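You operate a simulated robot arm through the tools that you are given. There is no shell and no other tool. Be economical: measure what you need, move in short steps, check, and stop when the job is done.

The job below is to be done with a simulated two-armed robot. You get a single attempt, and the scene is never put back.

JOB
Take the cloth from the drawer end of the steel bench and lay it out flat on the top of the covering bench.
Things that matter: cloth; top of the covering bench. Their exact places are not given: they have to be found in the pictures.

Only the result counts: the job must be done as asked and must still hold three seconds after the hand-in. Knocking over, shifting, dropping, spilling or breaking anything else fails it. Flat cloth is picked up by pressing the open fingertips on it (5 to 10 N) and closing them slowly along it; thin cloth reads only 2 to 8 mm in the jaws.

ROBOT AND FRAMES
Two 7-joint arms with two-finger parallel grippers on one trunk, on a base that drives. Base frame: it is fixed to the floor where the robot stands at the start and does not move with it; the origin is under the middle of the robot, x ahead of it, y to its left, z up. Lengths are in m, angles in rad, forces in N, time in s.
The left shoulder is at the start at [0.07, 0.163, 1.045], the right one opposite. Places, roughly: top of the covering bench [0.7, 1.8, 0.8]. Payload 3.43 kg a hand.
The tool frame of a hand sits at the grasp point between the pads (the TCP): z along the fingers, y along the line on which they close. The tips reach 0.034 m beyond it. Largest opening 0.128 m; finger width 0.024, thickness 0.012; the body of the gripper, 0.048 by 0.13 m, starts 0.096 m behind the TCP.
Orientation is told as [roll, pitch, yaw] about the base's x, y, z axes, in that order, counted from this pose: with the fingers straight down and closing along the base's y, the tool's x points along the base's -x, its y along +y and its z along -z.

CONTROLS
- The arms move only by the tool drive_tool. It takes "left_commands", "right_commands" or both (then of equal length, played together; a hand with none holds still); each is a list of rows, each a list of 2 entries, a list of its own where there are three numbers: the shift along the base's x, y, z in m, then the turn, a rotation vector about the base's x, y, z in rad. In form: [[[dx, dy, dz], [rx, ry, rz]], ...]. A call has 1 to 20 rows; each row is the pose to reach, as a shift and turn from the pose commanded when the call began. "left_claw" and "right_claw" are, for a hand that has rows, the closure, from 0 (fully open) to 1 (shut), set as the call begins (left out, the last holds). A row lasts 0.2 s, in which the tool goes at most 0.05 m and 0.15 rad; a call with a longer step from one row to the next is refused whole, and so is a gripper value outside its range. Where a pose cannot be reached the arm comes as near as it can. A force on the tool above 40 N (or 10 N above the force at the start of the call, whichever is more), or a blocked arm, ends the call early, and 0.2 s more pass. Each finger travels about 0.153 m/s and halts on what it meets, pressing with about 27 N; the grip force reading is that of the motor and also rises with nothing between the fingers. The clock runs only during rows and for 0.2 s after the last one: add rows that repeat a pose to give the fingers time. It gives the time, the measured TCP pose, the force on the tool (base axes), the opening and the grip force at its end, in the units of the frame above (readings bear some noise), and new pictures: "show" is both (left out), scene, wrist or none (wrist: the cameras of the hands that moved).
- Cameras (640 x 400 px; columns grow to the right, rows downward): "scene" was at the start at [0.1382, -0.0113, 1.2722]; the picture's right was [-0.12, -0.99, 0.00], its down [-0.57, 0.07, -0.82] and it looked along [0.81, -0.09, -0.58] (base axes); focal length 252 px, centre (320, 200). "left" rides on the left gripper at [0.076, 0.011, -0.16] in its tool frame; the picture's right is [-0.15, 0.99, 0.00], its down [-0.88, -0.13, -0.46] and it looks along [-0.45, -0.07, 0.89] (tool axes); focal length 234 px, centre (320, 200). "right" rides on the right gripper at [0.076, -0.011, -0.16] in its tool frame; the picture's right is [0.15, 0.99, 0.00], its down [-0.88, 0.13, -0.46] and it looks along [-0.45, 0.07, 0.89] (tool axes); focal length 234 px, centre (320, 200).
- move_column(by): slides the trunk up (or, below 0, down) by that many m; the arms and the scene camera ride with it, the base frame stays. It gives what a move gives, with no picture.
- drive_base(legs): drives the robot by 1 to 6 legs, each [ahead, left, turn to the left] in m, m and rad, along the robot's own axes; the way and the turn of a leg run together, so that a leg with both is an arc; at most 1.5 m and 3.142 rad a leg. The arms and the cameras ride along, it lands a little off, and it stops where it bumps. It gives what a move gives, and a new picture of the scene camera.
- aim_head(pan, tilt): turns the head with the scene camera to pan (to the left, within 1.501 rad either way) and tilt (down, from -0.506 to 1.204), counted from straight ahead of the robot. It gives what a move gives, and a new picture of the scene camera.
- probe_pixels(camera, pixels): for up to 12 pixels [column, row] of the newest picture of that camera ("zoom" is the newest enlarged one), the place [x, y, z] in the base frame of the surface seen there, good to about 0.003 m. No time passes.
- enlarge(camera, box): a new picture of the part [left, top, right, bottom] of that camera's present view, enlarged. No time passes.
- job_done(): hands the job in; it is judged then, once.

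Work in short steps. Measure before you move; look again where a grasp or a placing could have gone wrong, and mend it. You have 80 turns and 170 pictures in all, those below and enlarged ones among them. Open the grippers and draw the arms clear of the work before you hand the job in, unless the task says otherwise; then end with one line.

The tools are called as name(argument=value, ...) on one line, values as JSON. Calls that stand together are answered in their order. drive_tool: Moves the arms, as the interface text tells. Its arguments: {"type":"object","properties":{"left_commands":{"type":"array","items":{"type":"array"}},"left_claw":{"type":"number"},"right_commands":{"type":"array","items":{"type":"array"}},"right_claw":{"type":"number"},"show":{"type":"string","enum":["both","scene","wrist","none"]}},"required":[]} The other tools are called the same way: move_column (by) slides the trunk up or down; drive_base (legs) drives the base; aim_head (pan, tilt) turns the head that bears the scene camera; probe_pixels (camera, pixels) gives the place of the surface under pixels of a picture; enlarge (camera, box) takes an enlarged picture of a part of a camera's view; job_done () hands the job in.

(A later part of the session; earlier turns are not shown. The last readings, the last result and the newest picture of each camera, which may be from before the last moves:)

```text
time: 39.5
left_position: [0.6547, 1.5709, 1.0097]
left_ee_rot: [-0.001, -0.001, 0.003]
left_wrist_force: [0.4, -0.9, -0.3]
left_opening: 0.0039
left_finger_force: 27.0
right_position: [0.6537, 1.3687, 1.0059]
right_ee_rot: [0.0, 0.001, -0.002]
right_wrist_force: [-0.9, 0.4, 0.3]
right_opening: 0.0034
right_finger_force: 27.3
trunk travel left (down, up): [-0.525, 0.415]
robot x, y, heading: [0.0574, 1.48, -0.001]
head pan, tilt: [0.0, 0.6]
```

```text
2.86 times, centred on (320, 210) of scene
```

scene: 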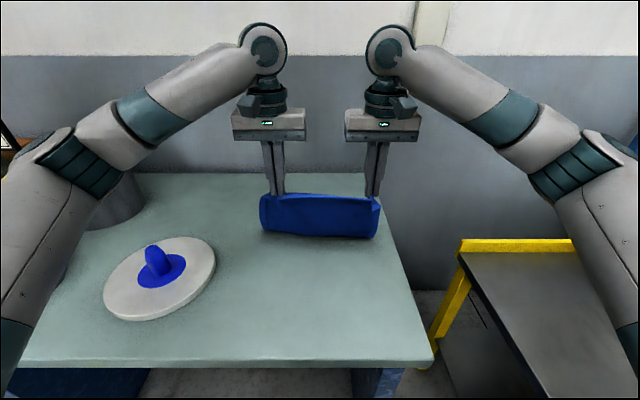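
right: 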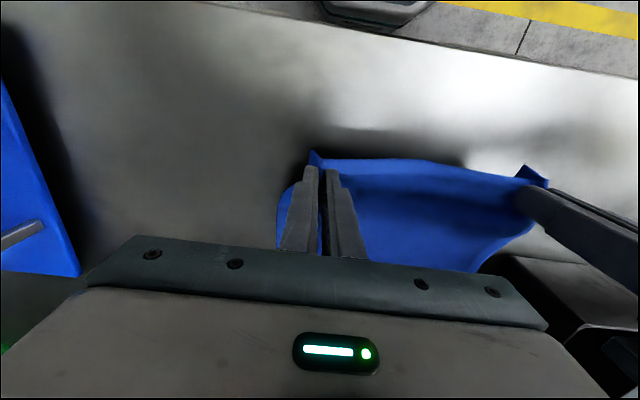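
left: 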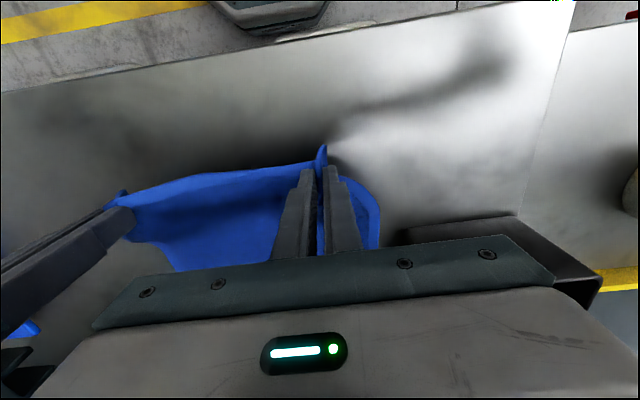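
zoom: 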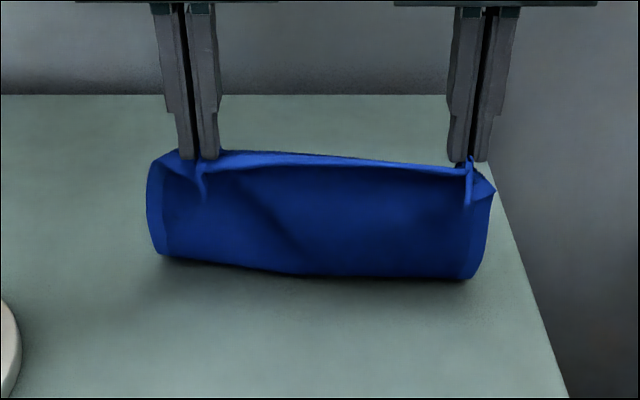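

The far part is laid forward under the hands. I continue the arc backward and down.

drive_tool(left_commands=[[[-0.016, 0, -0.012], [0, 0, 0]], [[-0.032, 0, -0.025], [0, 0, 0]], [[-0.046, 0, -0.039], [0, 0, 0]], [[-0.06, 0, -0.054], [0, 0, 0]], [[-0.072, 0, -0.07], [0, 0, 0]], [[-0.084, 0, -0.086], [0, 0, 0]], [[-0.084, 0, -0.086], [0, 0, 0]]], right_commands=[[[-0.016, 0, -0.011], [0, 0, 0]], [[-0.032, 0, -0.023], [0, 0, 0]], [[-0.046, 0, -0.036], [0, 0, 0]], [[-0.06, 0, -0.051], [0, 0, 0]], [[-0.072, 0, -0.067], [0, 0, 0]], [[-0.084, 0, -0.083], [0, 0, 0]], [[-0.084, 0, -0.083], [0, 0, 0]]], show="both")

enlarge(camera="scene", box=[220, 160, 420, 300])

```text
time: 41.1
left_position: [0.5709, 1.5709, 0.9193]
left_ee_rot: [0.001, 0.0, 0.0]
left_wrist_force: [0.4, -0.6, -0.2]
left_opening: 0.0039
left_finger_force: 27.1
right_position: [0.5705, 1.3675, 0.9239]
right_ee_rot: [-0.002, -0.001, 0.001]
right_wrist_force: [0.6, 0.6, 0.2]
right_opening: 0.0034
right_finger_force: 27.1
trunk travel left (down, up): [-0.525, 0.415]
robot x, y, heading: [0.0568, 1.4784, 0.002]
head pan, tilt: [0.0, 0.6]
```

scene: 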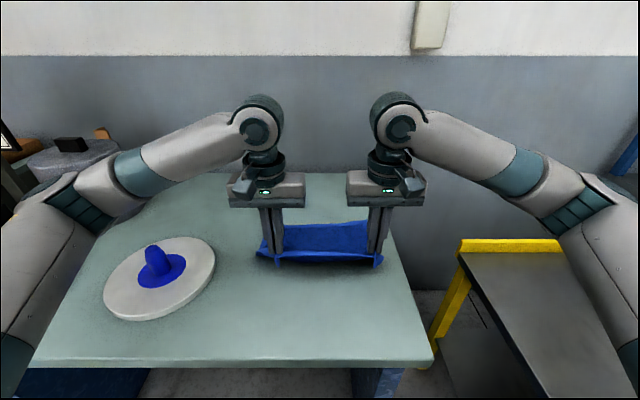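
right: 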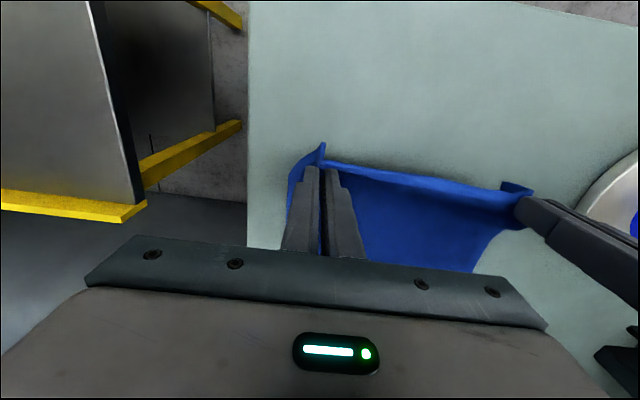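
left: 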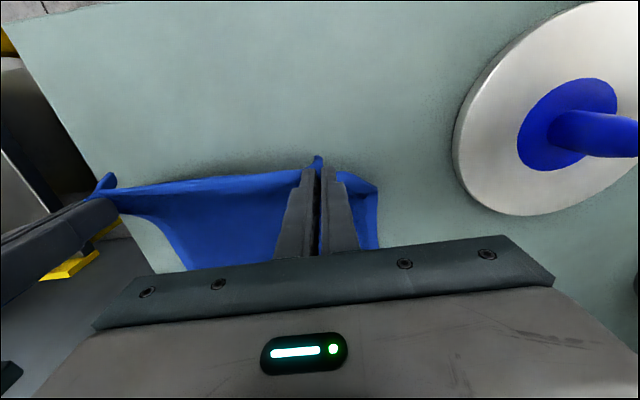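

```text
2.86 times, centred on (320, 230) of scene
```

zoom: 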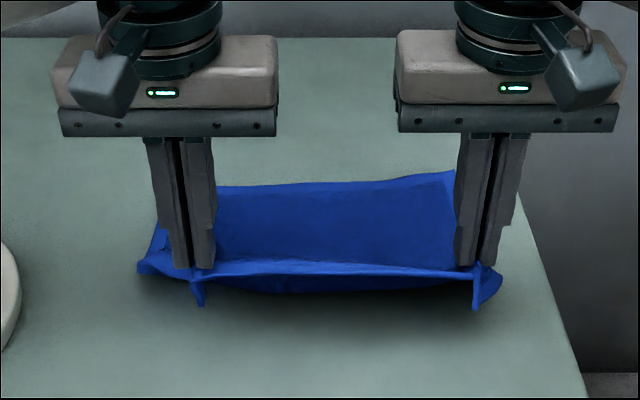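

It is unrolling well. I measure the far edge to know the final hand position.

probe_pixels(camera="zoom", pixels=[[235, 192], [330, 186], [440, 178], [330, 230], [200, 300], [475, 305]])

```text
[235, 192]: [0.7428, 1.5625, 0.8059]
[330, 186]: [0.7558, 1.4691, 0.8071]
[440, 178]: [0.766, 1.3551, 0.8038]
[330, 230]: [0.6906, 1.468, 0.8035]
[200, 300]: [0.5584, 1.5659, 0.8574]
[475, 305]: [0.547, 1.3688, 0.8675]
```

Far edge lies at x≈0.745–0.766 flat. I finish the arc to x≈0.515, TCP z≈0.839.

drive_tool(left_commands=[[[-0.012, 0, -0.014], [0, 0, 0]], [[-0.024, 0, -0.028], [0, 0, 0]], [[-0.036, 0, -0.042], [0, 0, 0]], [[-0.046, 0, -0.056], [0, 0, 0]], [[-0.054, 0, -0.07], [0, 0, 0]], [[-0.06, 0, -0.08], [0, 0, 0]], [[-0.06, 0, -0.08], [0, 0, 0]]], right_commands=[[[-0.012, 0, -0.014], [0, 0, 0]], [[-0.024, 0, -0.028], [0, 0, 0]], [[-0.034, 0, -0.042], [0, 0, 0]], [[-0.043, 0, -0.058], [0, 0, 0]], [[-0.05, 0, -0.074], [0, 0, 0]], [[-0.054, 0, -0.0845], [0, 0, 0]], [[-0.054, 0, -0.0845], [0, 0, 0]]], show="both")

enlarge(camera="scene", box=[220, 180, 420, 320])

```text
time: 42.7
left_position: [0.5108, 1.5711, 0.8425]
left_ee_rot: [0.0, 0.0, 0.001]
left_wrist_force: [1.7, -1.5, 5.6]
left_opening: 0.004
left_finger_force: 27.3
right_position: [0.5158, 1.3711, 0.8407]
right_ee_rot: [-0.001, -0.001, 0.0]
right_wrist_force: [2.1, 0.7, 5.9]
right_opening: 0.0034
right_finger_force: 27.7
trunk travel left (down, up): [-0.525, 0.415]
robot x, y, heading: [0.0575, 1.4785, 0.004]
head pan, tilt: [0.0, 0.6]
```

scene: 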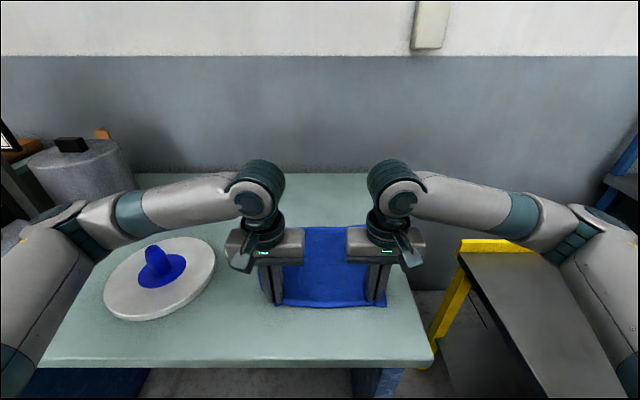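
right: 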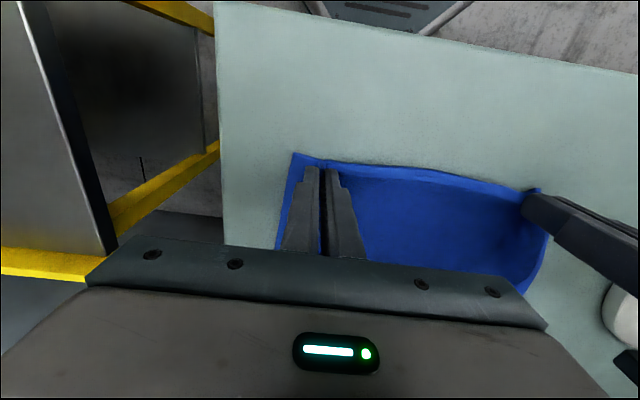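
left: 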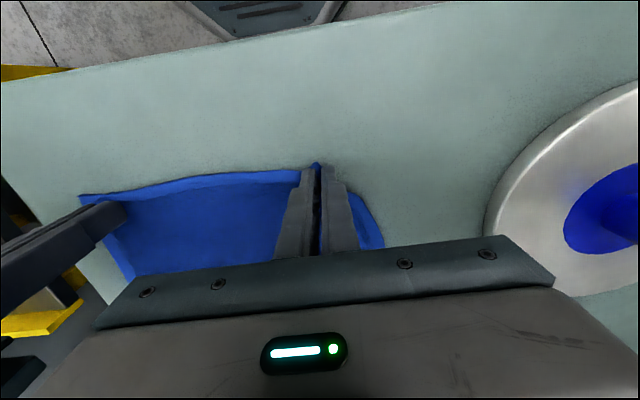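

```text
2.86 times, centred on (320, 250) of scene
```

zoom: 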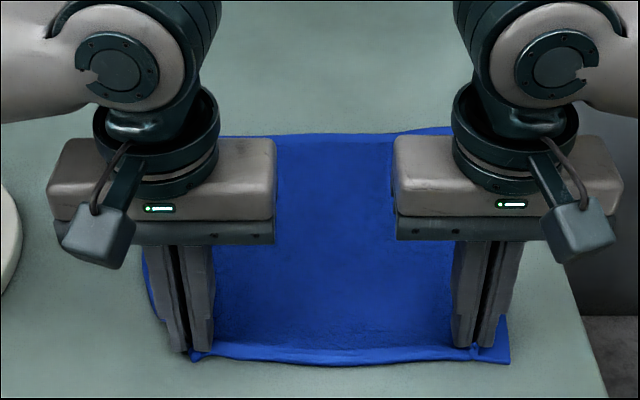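

Hands are down with ~5.6 N contact. I open slowly while still lightly pressing, which spreads the pinched folds back out.

drive_tool(left_commands=[[[0, 0, 0], [0, 0, 0]], [[0, 0, 0], [0, 0, 0]]], right_commands=[[[0, 0, 0], [0, 0, 0]], [[0, 0, 0], [0, 0, 0]]], left_claw=0.87, right_claw=0.87, show="none")

drive_tool(left_commands=[[[0, 0, 0], [0, 0, 0]], [[0, 0, 0], [0, 0, 0]]], right_commands=[[[0, 0, 0], [0, 0, 0]], [[0, 0, 0], [0, 0, 0]]], left_claw=0.75, right_claw=0.75, show="wrist")

```text
time: 43.3
left_position: [0.5121, 1.5706, 0.8416]
left_ee_rot: [-0.001, 0.0, 0.001]
left_wrist_force: [-1.3, 0.7, 2.0]
left_opening: 0.0165
left_finger_force: 0.0
right_position: [0.5146, 1.3688, 0.8397]
right_ee_rot: [-0.001, 0.0, 0.0]
right_wrist_force: [-0.3, 0.3, 0.1]
right_opening: 0.0167
right_finger_force: 0.1
trunk travel left (down, up): [-0.525, 0.415]
robot x, y, heading: [0.0582, 1.4806, 0.001]
head pan, tilt: [0.0, 0.6]
```

```text
time: 43.9
left_position: [0.5108, 1.5712, 0.8412]
left_ee_rot: [0.0, 0.0, 0.002]
left_wrist_force: [0.9, 0.2, 0.8]
left_opening: 0.0318
left_finger_force: 0.0
right_position: [0.5149, 1.369, 0.8397]
right_ee_rot: [0.0, 0.001, -0.001]
right_wrist_force: [0.2, 0.2, -0.7]
right_opening: 0.0324
right_finger_force: 0.1
trunk travel left (down, up): [-0.525, 0.415]
robot x, y, heading: [0.0578, 1.4814, -0.0]
head pan, tilt: [0.0, 0.6]
```

right: 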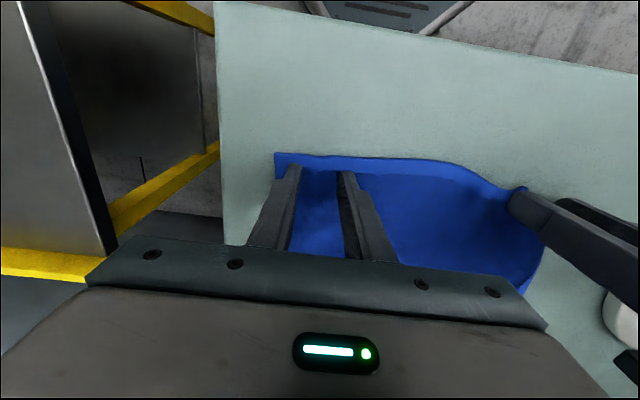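
left: 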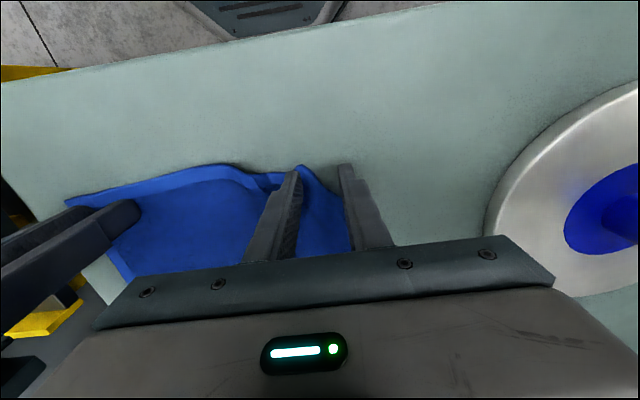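

Released; the left inner finger may have nudged a small wave. I lift both hands straight up, to look.

drive_tool(left_commands=[[[0, 0, 0.01], [0, 0, 0]], [[0, 0, 0.03], [0, 0, 0]], [[0, 0.01, 0.07], [0, 0, 0]], [[-0.01, 0.03, 0.12], [0, 0, 0]], [[-0.02, 0.06, 0.16], [0, 0, 0]], [[-0.02, 0.1, 0.2], [0, 0, 0]], [[-0.02, 0.13, 0.23], [0, 0, 0]]], right_commands=[[[0, 0, 0.01], [0, 0, 0]], [[0, 0, 0.03], [0, 0, 0]], [[0, -0.01, 0.07], [0, 0, 0]], [[-0.01, -0.03, 0.12], [0, 0, 0]], [[-0.02, -0.06, 0.16], [0, 0, 0]], [[-0.02, -0.1, 0.2], [0, 0, 0]], [[-0.02, -0.13, 0.23], [0, 0, 0]]], show="scene")

enlarge(camera="scene", box=[220, 200, 420, 325])

```text
refused: row 4 steps farther than a row can; nothing moved
```

```text
3.20 times, centred on (320, 262) of scene
```

zoom: 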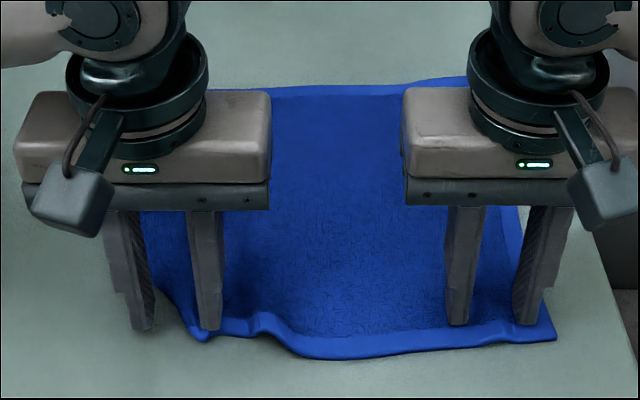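

The row step was too long; I repeat with smaller steps.

drive_tool(left_commands=[[[0, 0, 0.01], [0, 0, 0]], [[0, 0, 0.03], [0, 0, 0]], [[0, 0, 0.065], [0, 0, 0]], [[0, 0.01, 0.1], [0, 0, 0]], [[0, 0.03, 0.135], [0, 0, 0]], [[0, 0.06, 0.165], [0, 0, 0]], [[0, 0.09, 0.195], [0, 0, 0]], [[0, 0.12, 0.225], [0, 0, 0]]], right_commands=[[[0, 0, 0.01], [0, 0, 0]], [[0, 0, 0.03], [0, 0, 0]], [[0, 0, 0.065], [0, 0, 0]], [[0, -0.01, 0.1], [0, 0, 0]], [[0, -0.03, 0.135], [0, 0, 0]], [[0, -0.06, 0.165], [0, 0, 0]], [[0, -0.09, 0.195], [0, 0, 0]], [[0, -0.12, 0.225], [0, 0, 0]]], show="scene")

enlarge(camera="scene", box=[220, 200, 420, 325])

```text
time: 45.7
left_position: [0.5079, 1.6916, 1.0693]
left_ee_rot: [0.0, 0.0, 0.0]
left_wrist_force: [-1.1, 0.5, -0.6]
left_opening: 0.032
left_finger_force: 0.2
right_position: [0.5128, 1.2502, 1.0677]
right_ee_rot: [0.0, 0.0, 0.002]
right_wrist_force: [-0.5, 0.2, 0.4]
right_opening: 0.0319
right_finger_force: 0.1
trunk travel left (down, up): [-0.525, 0.415]
robot x, y, heading: [0.0573, 1.4769, 0.003]
head pan, tilt: [0.0, 0.6]
```

scene: 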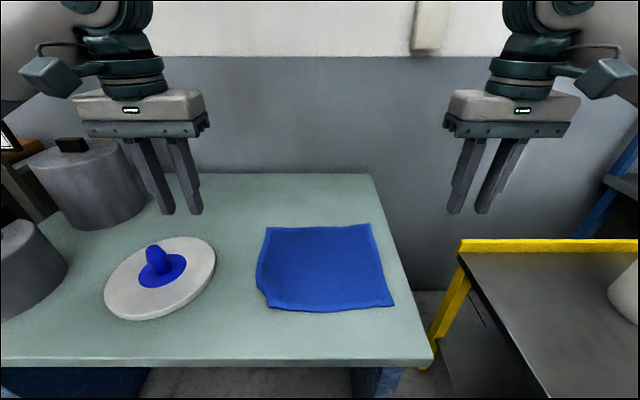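

```text
3.20 times, centred on (320, 262) of scene
```

zoom: 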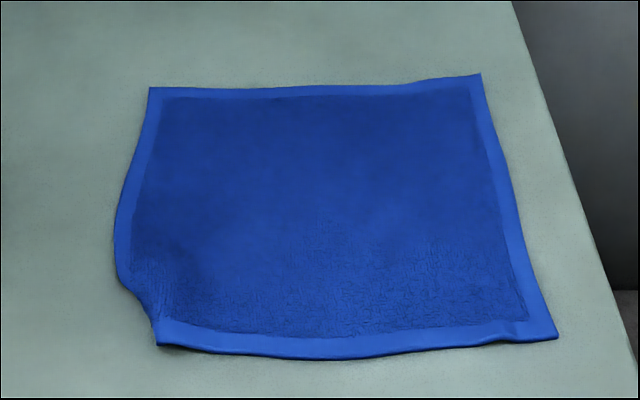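

Nearly flat; only the near-left corner is pushed in. I probe heights and corners.

probe_pixels(camera="zoom", pixels=[[152, 90], [478, 77], [553, 335], [162, 340], [120, 270], [148, 310], [165, 275], [210, 340], [340, 350], [510, 335], [330, 220], [135, 180]])

```text
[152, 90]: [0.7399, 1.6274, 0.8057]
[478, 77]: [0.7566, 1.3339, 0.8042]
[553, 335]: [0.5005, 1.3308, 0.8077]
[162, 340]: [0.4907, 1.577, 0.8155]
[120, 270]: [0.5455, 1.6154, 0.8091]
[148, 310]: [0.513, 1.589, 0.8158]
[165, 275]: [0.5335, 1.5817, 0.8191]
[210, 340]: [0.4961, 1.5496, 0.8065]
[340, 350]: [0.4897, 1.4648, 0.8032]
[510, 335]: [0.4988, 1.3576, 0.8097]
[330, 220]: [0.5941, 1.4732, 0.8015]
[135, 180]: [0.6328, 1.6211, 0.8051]
```

The near-left corner sits ~4 cm too far in (bulge 1.5 cm). I will press closed left fingertips near it at (0.503,1.563) and drag it outward; first approach from above.

drive_tool(left_commands=[[[0, -0.045, 0], [0, 0, 0]], [[0, -0.09, 0], [0, 0, 0]], [[-0.005, -0.128, 0], [0, 0, 0]], [[-0.005, -0.128, -0.045], [0, 0, 0]], [[-0.005, -0.128, -0.09], [0, 0, 0]], [[-0.005, -0.128, -0.135], [0, 0, 0]], [[-0.005, -0.128, -0.18], [0, 0, 0]], [[-0.005, -0.128, -0.21], [0, 0, 0]], [[-0.005, -0.128, -0.222], [0, 0, 0]], [[-0.005, -0.128, -0.229], [0, 0, 0]], [[-0.005, -0.128, -0.229], [0, 0, 0]]], left_claw=1.0, show="both")

```text
time: 48.1
left_position: [0.5074, 1.5618, 0.8383]
left_ee_rot: [-0.001, -0.002, 0.002]
left_wrist_force: [2.2, 2.0, 10.8]
left_opening: 0.0001
left_finger_force: 27.1
right_position: [0.5154, 1.2498, 1.0666]
right_ee_rot: [0.0, -0.002, 0.0]
right_wrist_force: [0.9, -0.9, -0.3]
right_opening: 0.0321
right_finger_force: 0.0
trunk travel left (down, up): [-0.525, 0.415]
robot x, y, heading: [0.0582, 1.4809, 0.002]
head pan, tilt: [0.0, 0.6]
```

scene: 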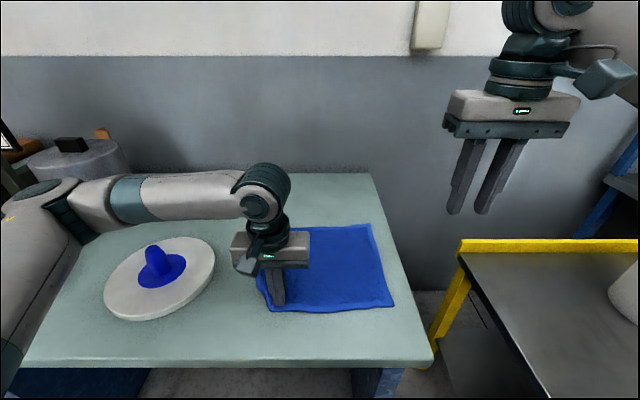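
left: 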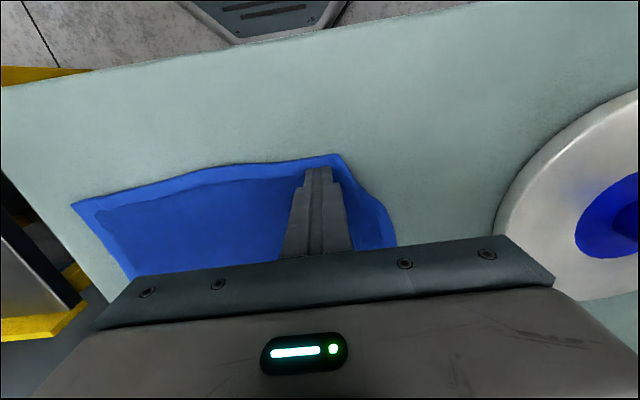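

Pressing at ~10 N beside the corner. I drag slowly outward 35 mm in y.

drive_tool(left_commands=[[[0, 0.004, 0.0005], [0, 0, 0]], [[0, 0.009, 0.0005], [0, 0, 0]], [[0, 0.014, 0.0005], [0, 0, 0]], [[-0.001, 0.019, 0.0005], [0, 0, 0]], [[-0.002, 0.024, 0.0005], [0, 0, 0]], [[-0.003, 0.029, 0.0005], [0, 0, 0]], [[-0.004, 0.034, 0.0005], [0, 0, 0]], [[-0.004, 0.034, 0.0005], [0, 0, 0]]], show="wrist")

```text
time: 49.9
left_position: [0.5018, 1.595, 0.8384]
left_ee_rot: [0.0, 0.001, 0.003]
left_wrist_force: [0.3, -3.0, 11.9]
left_opening: 0.0004
left_finger_force: 27.1
right_position: [0.5147, 1.2496, 1.0664]
right_ee_rot: [-0.001, 0.001, -0.002]
right_wrist_force: [-0.1, -0.1, -0.2]
right_opening: 0.0322
right_finger_force: 0.0
trunk travel left (down, up): [-0.525, 0.415]
robot x, y, heading: [0.0577, 1.4795, -0.002]
head pan, tilt: [0.0, 0.6]
```

left: 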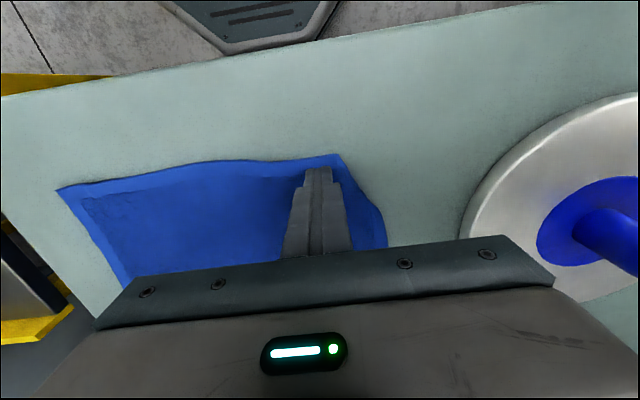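

The corner followed the fingertips. I lift straight up and look again.

drive_tool(left_commands=[[[0, 0, 0.01], [0, 0, 0]], [[0, 0, 0.04], [0, 0, 0]], [[0, 0, 0.08], [0, 0, 0]], [[0, 0, 0.12], [0, 0, 0]], [[0, 0.02, 0.16], [0, 0, 0]], [[0, 0.05, 0.195], [0, 0, 0]], [[0, 0.09, 0.22], [0, 0, 0]], [[0, 0.09, 0.22], [0, 0, 0]]], show="scene")

enlarge(camera="scene", box=[220, 200, 420, 325])

probe_pixels(camera="zoom", pixels=[[152, 90], [478, 77], [553, 335], [130, 340], [120, 270], [148, 310], [165, 275], [210, 340], [340, 350], [510, 335], [330, 220], [135, 180]])

```text
time: 51.7
left_position: [0.5035, 1.6859, 1.0571]
left_ee_rot: [0.002, 0.003, 0.001]
left_wrist_force: [0.5, -0.2, 0.2]
left_opening: 0.0
left_finger_force: 26.8
right_position: [0.5164, 1.248, 1.0654]
right_ee_rot: [0.001, 0.002, 0.0]
right_wrist_force: [0.7, 0.0, -0.5]
right_opening: 0.0318
right_finger_force: 0.2
trunk travel left (down, up): [-0.525, 0.415]
robot x, y, heading: [0.0585, 1.4794, -0.002]
head pan, tilt: [0.0, 0.6]
```

scene: 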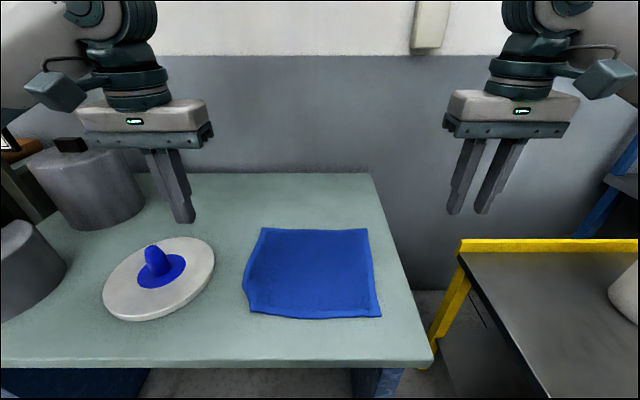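

```text
3.20 times, centred on (320, 262) of scene
```

zoom: 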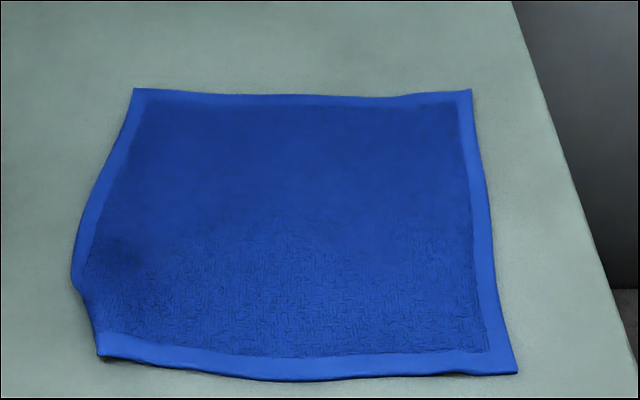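

```text
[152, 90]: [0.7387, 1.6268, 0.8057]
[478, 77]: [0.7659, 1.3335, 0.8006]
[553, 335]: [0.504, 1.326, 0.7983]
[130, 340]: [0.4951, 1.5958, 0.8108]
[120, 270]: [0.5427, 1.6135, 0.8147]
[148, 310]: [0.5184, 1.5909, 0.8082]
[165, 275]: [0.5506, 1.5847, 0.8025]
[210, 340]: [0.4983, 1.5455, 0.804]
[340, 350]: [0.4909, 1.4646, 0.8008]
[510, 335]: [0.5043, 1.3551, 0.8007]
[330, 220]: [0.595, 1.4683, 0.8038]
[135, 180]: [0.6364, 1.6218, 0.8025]
```

The cloth slid a bit but is flatter. I probe around the near-left corner more closely.

probe_pixels(camera="zoom", pixels=[[75, 285], [85, 300], [92, 320], [100, 350], [95, 275], [110, 320], [130, 350], [80, 240], [137, 92], [470, 92], [514, 370], [270, 377]])

enlarge(camera="scene", box=[235, 270, 299, 325])

```text
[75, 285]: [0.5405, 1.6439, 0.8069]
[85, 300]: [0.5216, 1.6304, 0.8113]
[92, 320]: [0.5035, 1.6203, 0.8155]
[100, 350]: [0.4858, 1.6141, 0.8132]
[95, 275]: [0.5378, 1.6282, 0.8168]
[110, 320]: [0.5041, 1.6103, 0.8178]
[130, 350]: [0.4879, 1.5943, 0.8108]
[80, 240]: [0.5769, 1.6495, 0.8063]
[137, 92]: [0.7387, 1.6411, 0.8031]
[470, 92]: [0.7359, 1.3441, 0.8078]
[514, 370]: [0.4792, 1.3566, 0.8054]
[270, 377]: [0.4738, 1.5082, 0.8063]
```

```text
7.27 times, centred on (267, 298) of scene
```

zoom: 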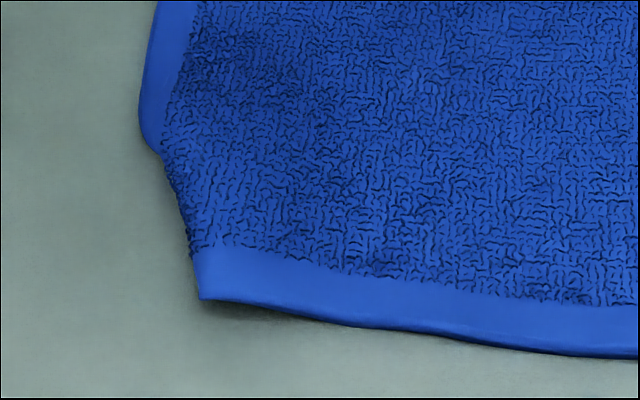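

The near-left hem is tucked slightly under (a ~5x3 cm triangle, 12 mm lump). I will pinch the cloth just inside it, lift so the hem springs out, and relay it. Approach with 0.04 m opening above (0.512,1.572).

drive_tool(left_commands=[[[0, -0.04, 0], [0, 0, 0]], [[0.004, -0.08, 0], [0, 0, 0]], [[0.0085, -0.114, 0], [0, 0, 0]], [[0.0085, -0.114, -0.045], [0, 0, 0]], [[0.0085, -0.114, -0.09], [0, 0, 0]], [[0.0085, -0.114, -0.135], [0, 0, 0]], [[0.0085, -0.114, -0.175], [0, 0, 0]], [[0.0085, -0.114, -0.203], [0, 0, 0]], [[0.0085, -0.114, -0.213], [0, 0, 0]], [[0.0085, -0.114, -0.218], [0, 0, 0]], [[0.0085, -0.114, -0.218], [0, 0, 0]]], left_claw=0.69, show="wrist")

```text
time: 54.1
left_position: [0.51, 1.5728, 0.8401]
left_ee_rot: [0.0, 0.0, 0.002]
left_wrist_force: [0.3, 0.1, 1.5]
left_opening: 0.04
left_finger_force: 0.4
right_position: [0.5156, 1.2497, 1.0658]
right_ee_rot: [0.0, 0.0, 0.0]
right_wrist_force: [-0.5, 0.6, -0.4]
right_opening: 0.0321
right_finger_force: 0.0
trunk travel left (down, up): [-0.525, 0.415]
robot x, y, heading: [0.0599, 1.4749, -0.001]
head pan, tilt: [0.0, 0.6]
```

left: 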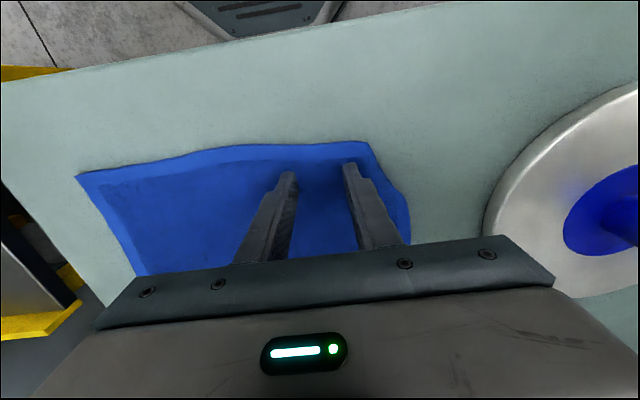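

Good place; force only 1.5 N. I press 3 mm more and close in steps.

drive_tool(left_commands=[[[0, 0, -0.003], [0, 0, 0]], [[0, 0, -0.003], [0, 0, 0]]], left_claw=0.69, show="none")

drive_tool(left_commands=[[[0, 0, 0], [0, 0, 0]], [[0, 0, 0], [0, 0, 0]]], left_claw=0.78, show="none")

drive_tool(left_commands=[[[0, 0, 0], [0, 0, 0]], [[0, 0, 0], [0, 0, 0]]], left_claw=0.87, show="none")

drive_tool(left_commands=[[[0, 0, 0], [0, 0, 0]], [[0, 0, 0], [0, 0, 0]], [[0, 0, 0], [0, 0, 0]]], left_claw=1.0, show="wrist")

```text
time: 54.7
left_position: [0.5109, 1.5734, 0.8377]
left_ee_rot: [0.001, -0.001, 0.003]
left_wrist_force: [0.6, 1.7, 13.5]
left_opening: 0.0401
left_finger_force: 0.7
right_position: [0.5135, 1.2494, 1.0661]
right_ee_rot: [-0.001, -0.001, -0.001]
right_wrist_force: [-0.1, 0.8, 0.0]
right_opening: 0.0319
right_finger_force: 0.0
trunk travel left (down, up): [-0.525, 0.415]
robot x, y, heading: [0.0602, 1.4809, 0.001]
head pan, tilt: [0.0, 0.6]
```

```text
time: 55.3
left_position: [0.5104, 1.5724, 0.8387]
left_ee_rot: [-0.002, -0.002, 0.001]
left_wrist_force: [0.4, -1.8, 15.9]
left_opening: 0.0269
left_finger_force: 0.0
right_position: [0.5137, 1.2486, 1.0668]
right_ee_rot: [0.001, -0.001, 0.0]
right_wrist_force: [-0.6, -0.4, 0.8]
right_opening: 0.0318
right_finger_force: 0.0
trunk travel left (down, up): [-0.525, 0.415]
robot x, y, heading: [0.0616, 1.4792, 0.001]
head pan, tilt: [0.0, 0.6]
```

```text
time: 55.9
left_position: [0.5101, 1.5727, 0.8389]
left_ee_rot: [0.0, -0.003, 0.002]
left_wrist_force: [0.8, 0.2, 18.6]
left_opening: 0.0166
left_finger_force: 0.0
right_position: [0.5144, 1.2494, 1.067]
right_ee_rot: [0.0, 0.0, -0.001]
right_wrist_force: [0.4, 0.2, 0.7]
right_opening: 0.032
right_finger_force: 0.0
trunk travel left (down, up): [-0.525, 0.415]
robot x, y, heading: [0.0594, 1.4821, -0.001]
head pan, tilt: [0.0, 0.6]
```

```text
time: 56.7
left_position: [0.5097, 1.5741, 0.8375]
left_ee_rot: [-0.001, -0.001, 0.001]
left_wrist_force: [0.5, 4.3, 19.5]
left_opening: 0.007
left_finger_force: 27.3
right_position: [0.5148, 1.2498, 1.0664]
right_ee_rot: [0.0, 0.001, 0.003]
right_wrist_force: [-0.3, -0.1, -0.4]
right_opening: 0.0321
right_finger_force: 0.0
trunk travel left (down, up): [-0.525, 0.415]
robot x, y, heading: [0.0592, 1.4789, 0.001]
head pan, tilt: [0.0, 0.6]
```

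left: 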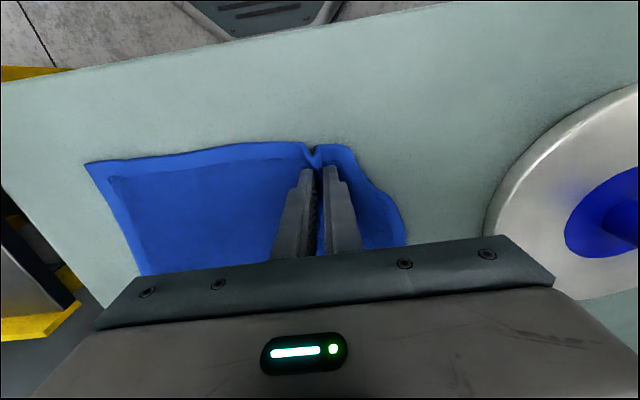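

The pinch holds (7 mm), and the hem already looks partly out. I lift 8 cm and look.

drive_tool(left_commands=[[[0.002, 0, 0.015], [0, 0, 0]], [[0.006, -0.002, 0.035], [0, 0, 0]], [[0.012, -0.004, 0.06], [0, 0, 0]], [[0.018, -0.006, 0.085], [0, 0, 0]], [[0.018, -0.006, 0.085], [0, 0, 0]], [[0.018, -0.006, 0.085], [0, 0, 0]]], show="both")

enlarge(camera="scene", box=[220, 200, 420, 325])

```text
time: 58.1
left_position: [0.5283, 1.5664, 0.9222]
left_ee_rot: [0.0, 0.002, 0.002]
left_wrist_force: [-0.5, -0.1, -0.3]
left_opening: 0.0063
left_finger_force: 26.8
right_position: [0.5141, 1.2494, 1.0671]
right_ee_rot: [0.001, 0.001, 0.001]
right_wrist_force: [-0.1, 0.9, 0.6]
right_opening: 0.032
right_finger_force: 0.1
trunk travel left (down, up): [-0.525, 0.415]
robot x, y, heading: [0.0589, 1.4776, -0.002]
head pan, tilt: [0.0, 0.6]
```

scene: 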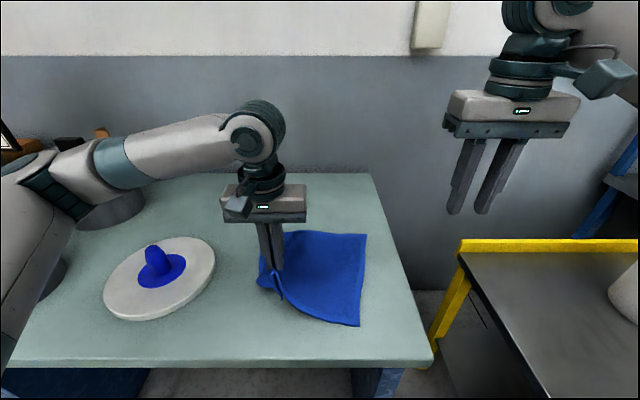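
left: 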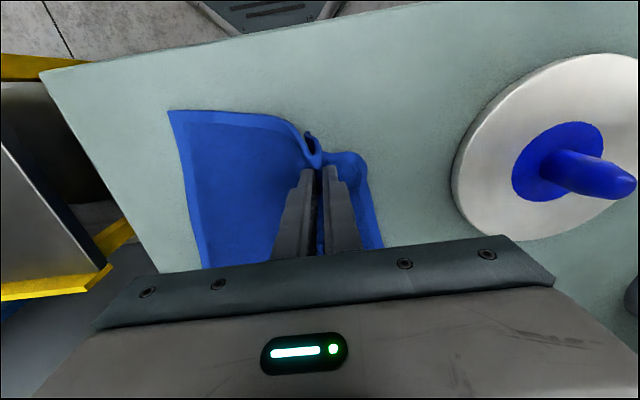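

```text
3.20 times, centred on (320, 262) of scene
```

zoom: 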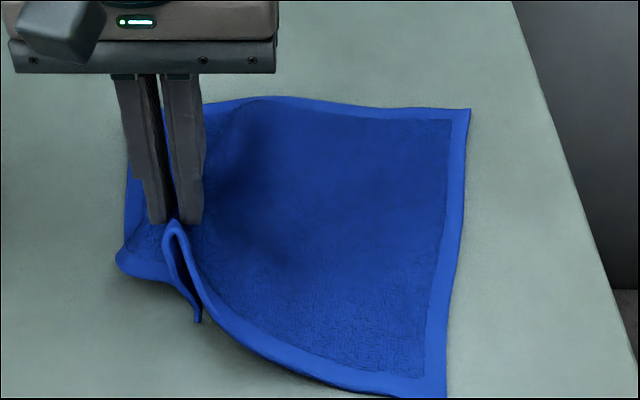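

The outer hem still touches and curls under. I raise another 9 cm so it hangs fully free.

drive_tool(left_commands=[[[0.005, -0.003, 0.03], [0, 0, 0]], [[0.012, -0.008, 0.06], [0, 0, 0]], [[0.02, -0.014, 0.09], [0, 0, 0]], [[0.02, -0.014, 0.09], [0, 0, 0]], [[0.02, -0.014, 0.09], [0, 0, 0]]], show="both")

enlarge(camera="scene", box=[220, 180, 420, 325])

```text
time: 59.3
left_position: [0.5492, 1.5535, 1.0127]
left_ee_rot: [-0.001, -0.001, 0.003]
left_wrist_force: [-0.2, 0.1, -1.4]
left_opening: 0.0063
left_finger_force: 27.2
right_position: [0.5165, 1.2482, 1.0668]
right_ee_rot: [0.001, 0.001, 0.001]
right_wrist_force: [-0.1, -0.3, -0.3]
right_opening: 0.032
right_finger_force: 0.0
trunk travel left (down, up): [-0.525, 0.415]
robot x, y, heading: [0.0617, 1.4824, 0.002]
head pan, tilt: [0.0, 0.6]
```

scene: 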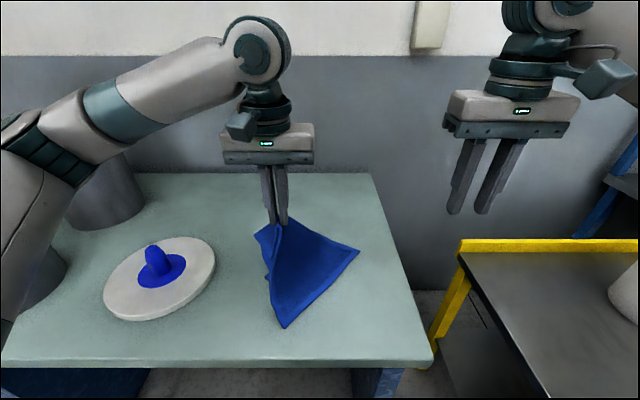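
left: 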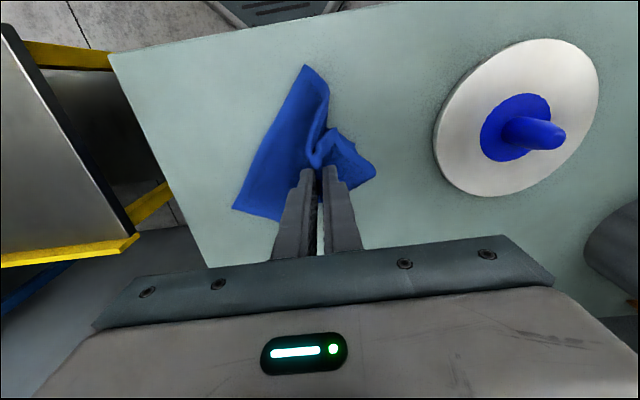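

```text
2.76 times, centred on (320, 252) of scene
```

zoom: 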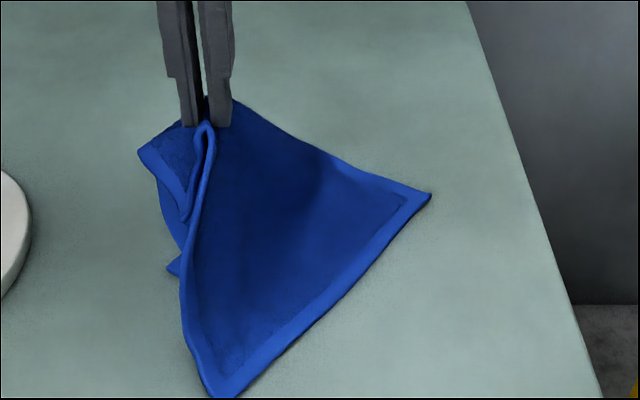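

The corner is unfolded now, but the cloth slid and folded diagonally. Best remedy: grab the near-right corner B with the right hand too, lift, and redo the proven lay. I probe the corner positions.

probe_pixels(camera="zoom", pixels=[[222, 390], [427, 197], [172, 268], [205, 125], [190, 290], [300, 300], [255, 340], [142, 152], [190, 215], [280, 130], [190, 330]])

```text
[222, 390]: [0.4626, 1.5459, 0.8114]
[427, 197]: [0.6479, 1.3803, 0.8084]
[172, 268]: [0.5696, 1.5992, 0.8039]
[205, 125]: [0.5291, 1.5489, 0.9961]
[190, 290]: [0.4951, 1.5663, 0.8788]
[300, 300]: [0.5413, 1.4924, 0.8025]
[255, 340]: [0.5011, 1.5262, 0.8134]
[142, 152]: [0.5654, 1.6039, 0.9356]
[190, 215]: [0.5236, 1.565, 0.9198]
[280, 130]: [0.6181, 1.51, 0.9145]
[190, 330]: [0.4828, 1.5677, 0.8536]
```

B is at (0.463,1.546) and C at (0.648,1.380). I move the left hand to about (0.60,1.60,0.95) to open space and turn the right gripper −1.2 rad, so that it closes along the edge from B to A.

drive_tool(left_commands=[[[0.01, 0.01, -0.012], [0, 0, 0]], [[0.02, 0.02, -0.024], [0, 0, 0]], [[0.03, 0.03, -0.036], [0, 0, 0]], [[0.04, 0.04, -0.048], [0, 0, 0]], [[0.05, 0.045, -0.06], [0, 0, 0]], [[0.05, 0.045, -0.06], [0, 0, 0]], [[0.05, 0.045, -0.06], [0, 0, 0]], [[0.05, 0.045, -0.06], [0, 0, 0]], [[0.05, 0.045, -0.06], [0, 0, 0]]], right_commands=[[[0, 0.01, 0], [0, 0, -0.14]], [[-0.005, 0.03, 0], [0, 0, -0.28]], [[-0.01, 0.05, 0], [0, 0, -0.42]], [[-0.015, 0.07, 0], [0, 0, -0.56]], [[-0.02, 0.09, 0], [0, 0, -0.7]], [[-0.02, 0.11, 0], [0, 0, -0.84]], [[-0.02, 0.13, 0], [0, 0, -0.98]], [[-0.02, 0.15, 0], [0, 0, -1.12]], [[-0.02, 0.16, 0], [0, 0, -1.2]]], right_claw=0.69, show="both")

enlarge(camera="scene", box=[220, 180, 420, 325])

```text
time: 61.3
left_position: [0.6009, 1.5977, 0.9534]
left_ee_rot: [0.0, 0.0, 0.001]
left_wrist_force: [-0.3, 0.1, -0.4]
left_opening: 0.0063
left_finger_force: 26.8
right_position: [0.4963, 1.4089, 1.0644]
right_ee_rot: [0.0, 0.0, -1.201]
right_wrist_force: [0.1, -0.3, -0.8]
right_opening: 0.0397
right_finger_force: 0.1
trunk travel left (down, up): [-0.525, 0.415]
robot x, y, heading: [0.0614, 1.4814, 0.007]
head pan, tilt: [0.0, 0.6]
```

scene: 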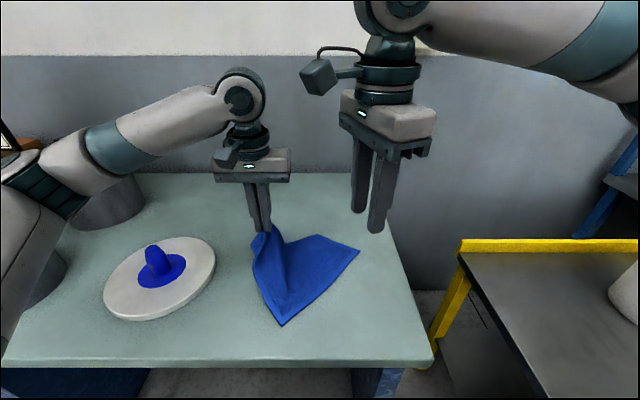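
right: 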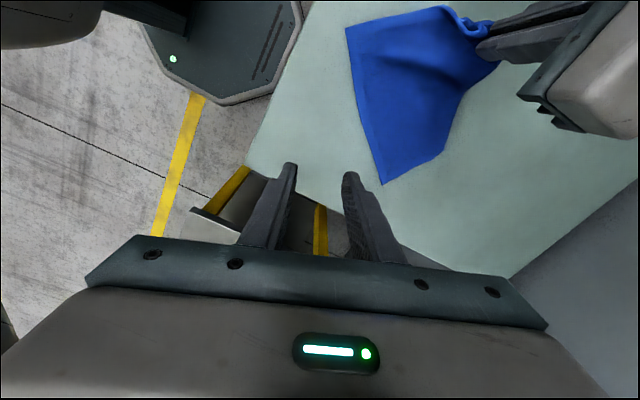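
left: 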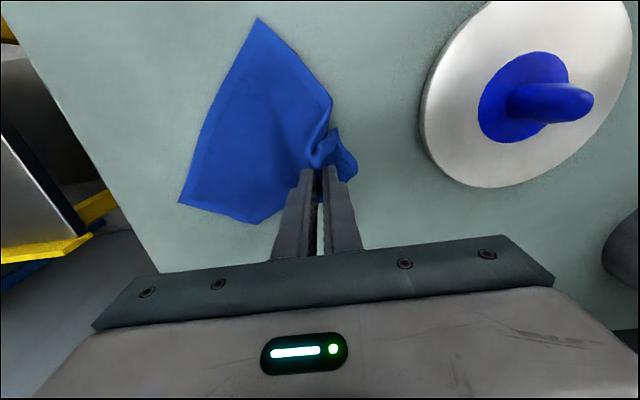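

```text
2.76 times, centred on (320, 252) of scene
```

zoom: 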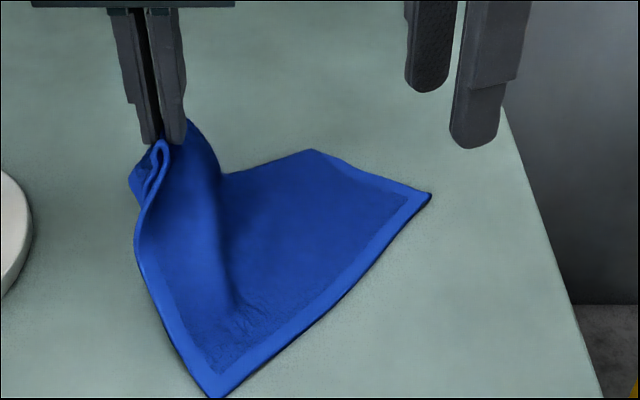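

The corner B lies flat now. I probe around B to place the right pinch.

probe_pixels(camera="zoom", pixels=[[214, 392], [185, 355], [160, 310], [145, 270], [215, 355], [240, 350], [250, 375], [200, 330], [220, 320], [312, 152]])

```text
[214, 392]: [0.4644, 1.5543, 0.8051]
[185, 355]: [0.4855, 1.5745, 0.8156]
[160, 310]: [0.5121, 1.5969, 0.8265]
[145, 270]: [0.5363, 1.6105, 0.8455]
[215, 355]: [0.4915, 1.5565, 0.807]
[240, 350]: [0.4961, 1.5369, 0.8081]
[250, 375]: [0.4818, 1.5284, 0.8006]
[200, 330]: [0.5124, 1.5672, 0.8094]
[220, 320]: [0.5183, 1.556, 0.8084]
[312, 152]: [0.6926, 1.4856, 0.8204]
```

To keep the left wrist camera clear of the right gripper, I first shift the left hand to (0.665,1.63,0.935) and set the right yaw to −0.84 (along edge BA).

drive_tool(left_commands=[[[0.015, 0.008, -0.005], [0, 0, 0]], [[0.03, 0.016, -0.01], [0, 0, 0]], [[0.047, 0.024, -0.014], [0, 0, 0]], [[0.064, 0.032, -0.018], [0, 0, 0]], [[0.064, 0.032, -0.018], [0, 0, 0]]], right_commands=[[[0, 0.02, 0], [0, 0, 0.1]], [[0, 0.04, 0], [0, 0, 0.2]], [[0, 0.06, 0], [0, 0, 0.3]], [[0, 0.07, 0], [0, 0, 0.36]], [[0, 0.07, 0], [0, 0, 0.36]]], show="scene")

enlarge(camera="scene", box=[220, 180, 420, 325])

probe_pixels(camera="zoom", pixels=[[214, 392], [185, 355], [160, 310], [145, 270], [215, 355], [240, 350], [250, 375], [200, 330]])

```text
time: 62.5
left_position: [0.6621, 1.6298, 0.9348]
left_ee_rot: [0.0, 0.0, 0.001]
left_wrist_force: [-0.1, -0.2, -0.6]
left_opening: 0.0064
left_finger_force: 26.9
right_position: [0.4971, 1.4798, 1.0652]
right_ee_rot: [-0.001, 0.0, -0.837]
right_wrist_force: [0.1, 0.1, -0.5]
right_opening: 0.0398
right_finger_force: 0.1
trunk travel left (down, up): [-0.525, 0.415]
robot x, y, heading: [0.0596, 1.4787, -0.004]
head pan, tilt: [0.0, 0.6]
```

scene: 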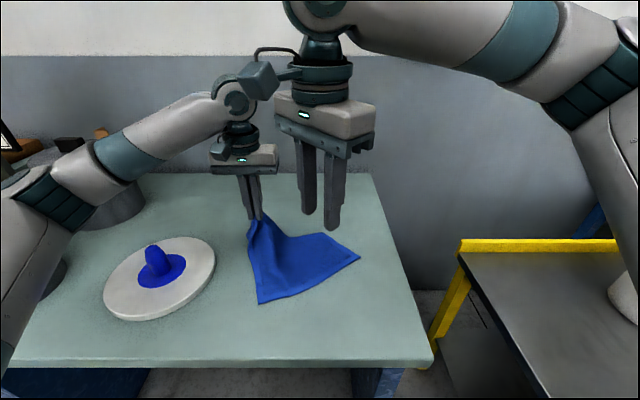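

```text
2.76 times, centred on (320, 252) of scene
```

zoom: 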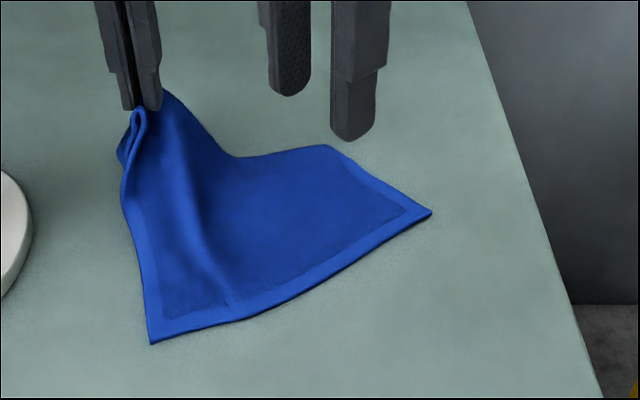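

```text
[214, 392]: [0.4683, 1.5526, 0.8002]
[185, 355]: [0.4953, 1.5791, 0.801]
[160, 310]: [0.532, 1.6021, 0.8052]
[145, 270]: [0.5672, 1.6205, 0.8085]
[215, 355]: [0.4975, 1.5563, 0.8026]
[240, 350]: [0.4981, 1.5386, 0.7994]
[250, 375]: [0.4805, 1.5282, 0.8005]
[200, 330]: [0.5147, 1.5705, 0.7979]
```

B moved to zoom (152,342). Probe again.

probe_pixels(camera="zoom", pixels=[[153, 340], [146, 305], [138, 265], [130, 230], [180, 320], [210, 325], [240, 315], [170, 290], [428, 213], [190, 270], [122, 150]])

```text
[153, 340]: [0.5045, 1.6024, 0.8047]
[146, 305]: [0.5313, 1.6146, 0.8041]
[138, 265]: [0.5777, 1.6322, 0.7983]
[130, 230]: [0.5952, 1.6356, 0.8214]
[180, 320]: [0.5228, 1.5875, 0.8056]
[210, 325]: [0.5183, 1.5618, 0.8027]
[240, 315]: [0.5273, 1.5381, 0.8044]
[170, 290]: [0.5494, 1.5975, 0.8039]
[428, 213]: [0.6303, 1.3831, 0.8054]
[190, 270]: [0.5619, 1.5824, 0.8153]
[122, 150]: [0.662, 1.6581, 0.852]
```

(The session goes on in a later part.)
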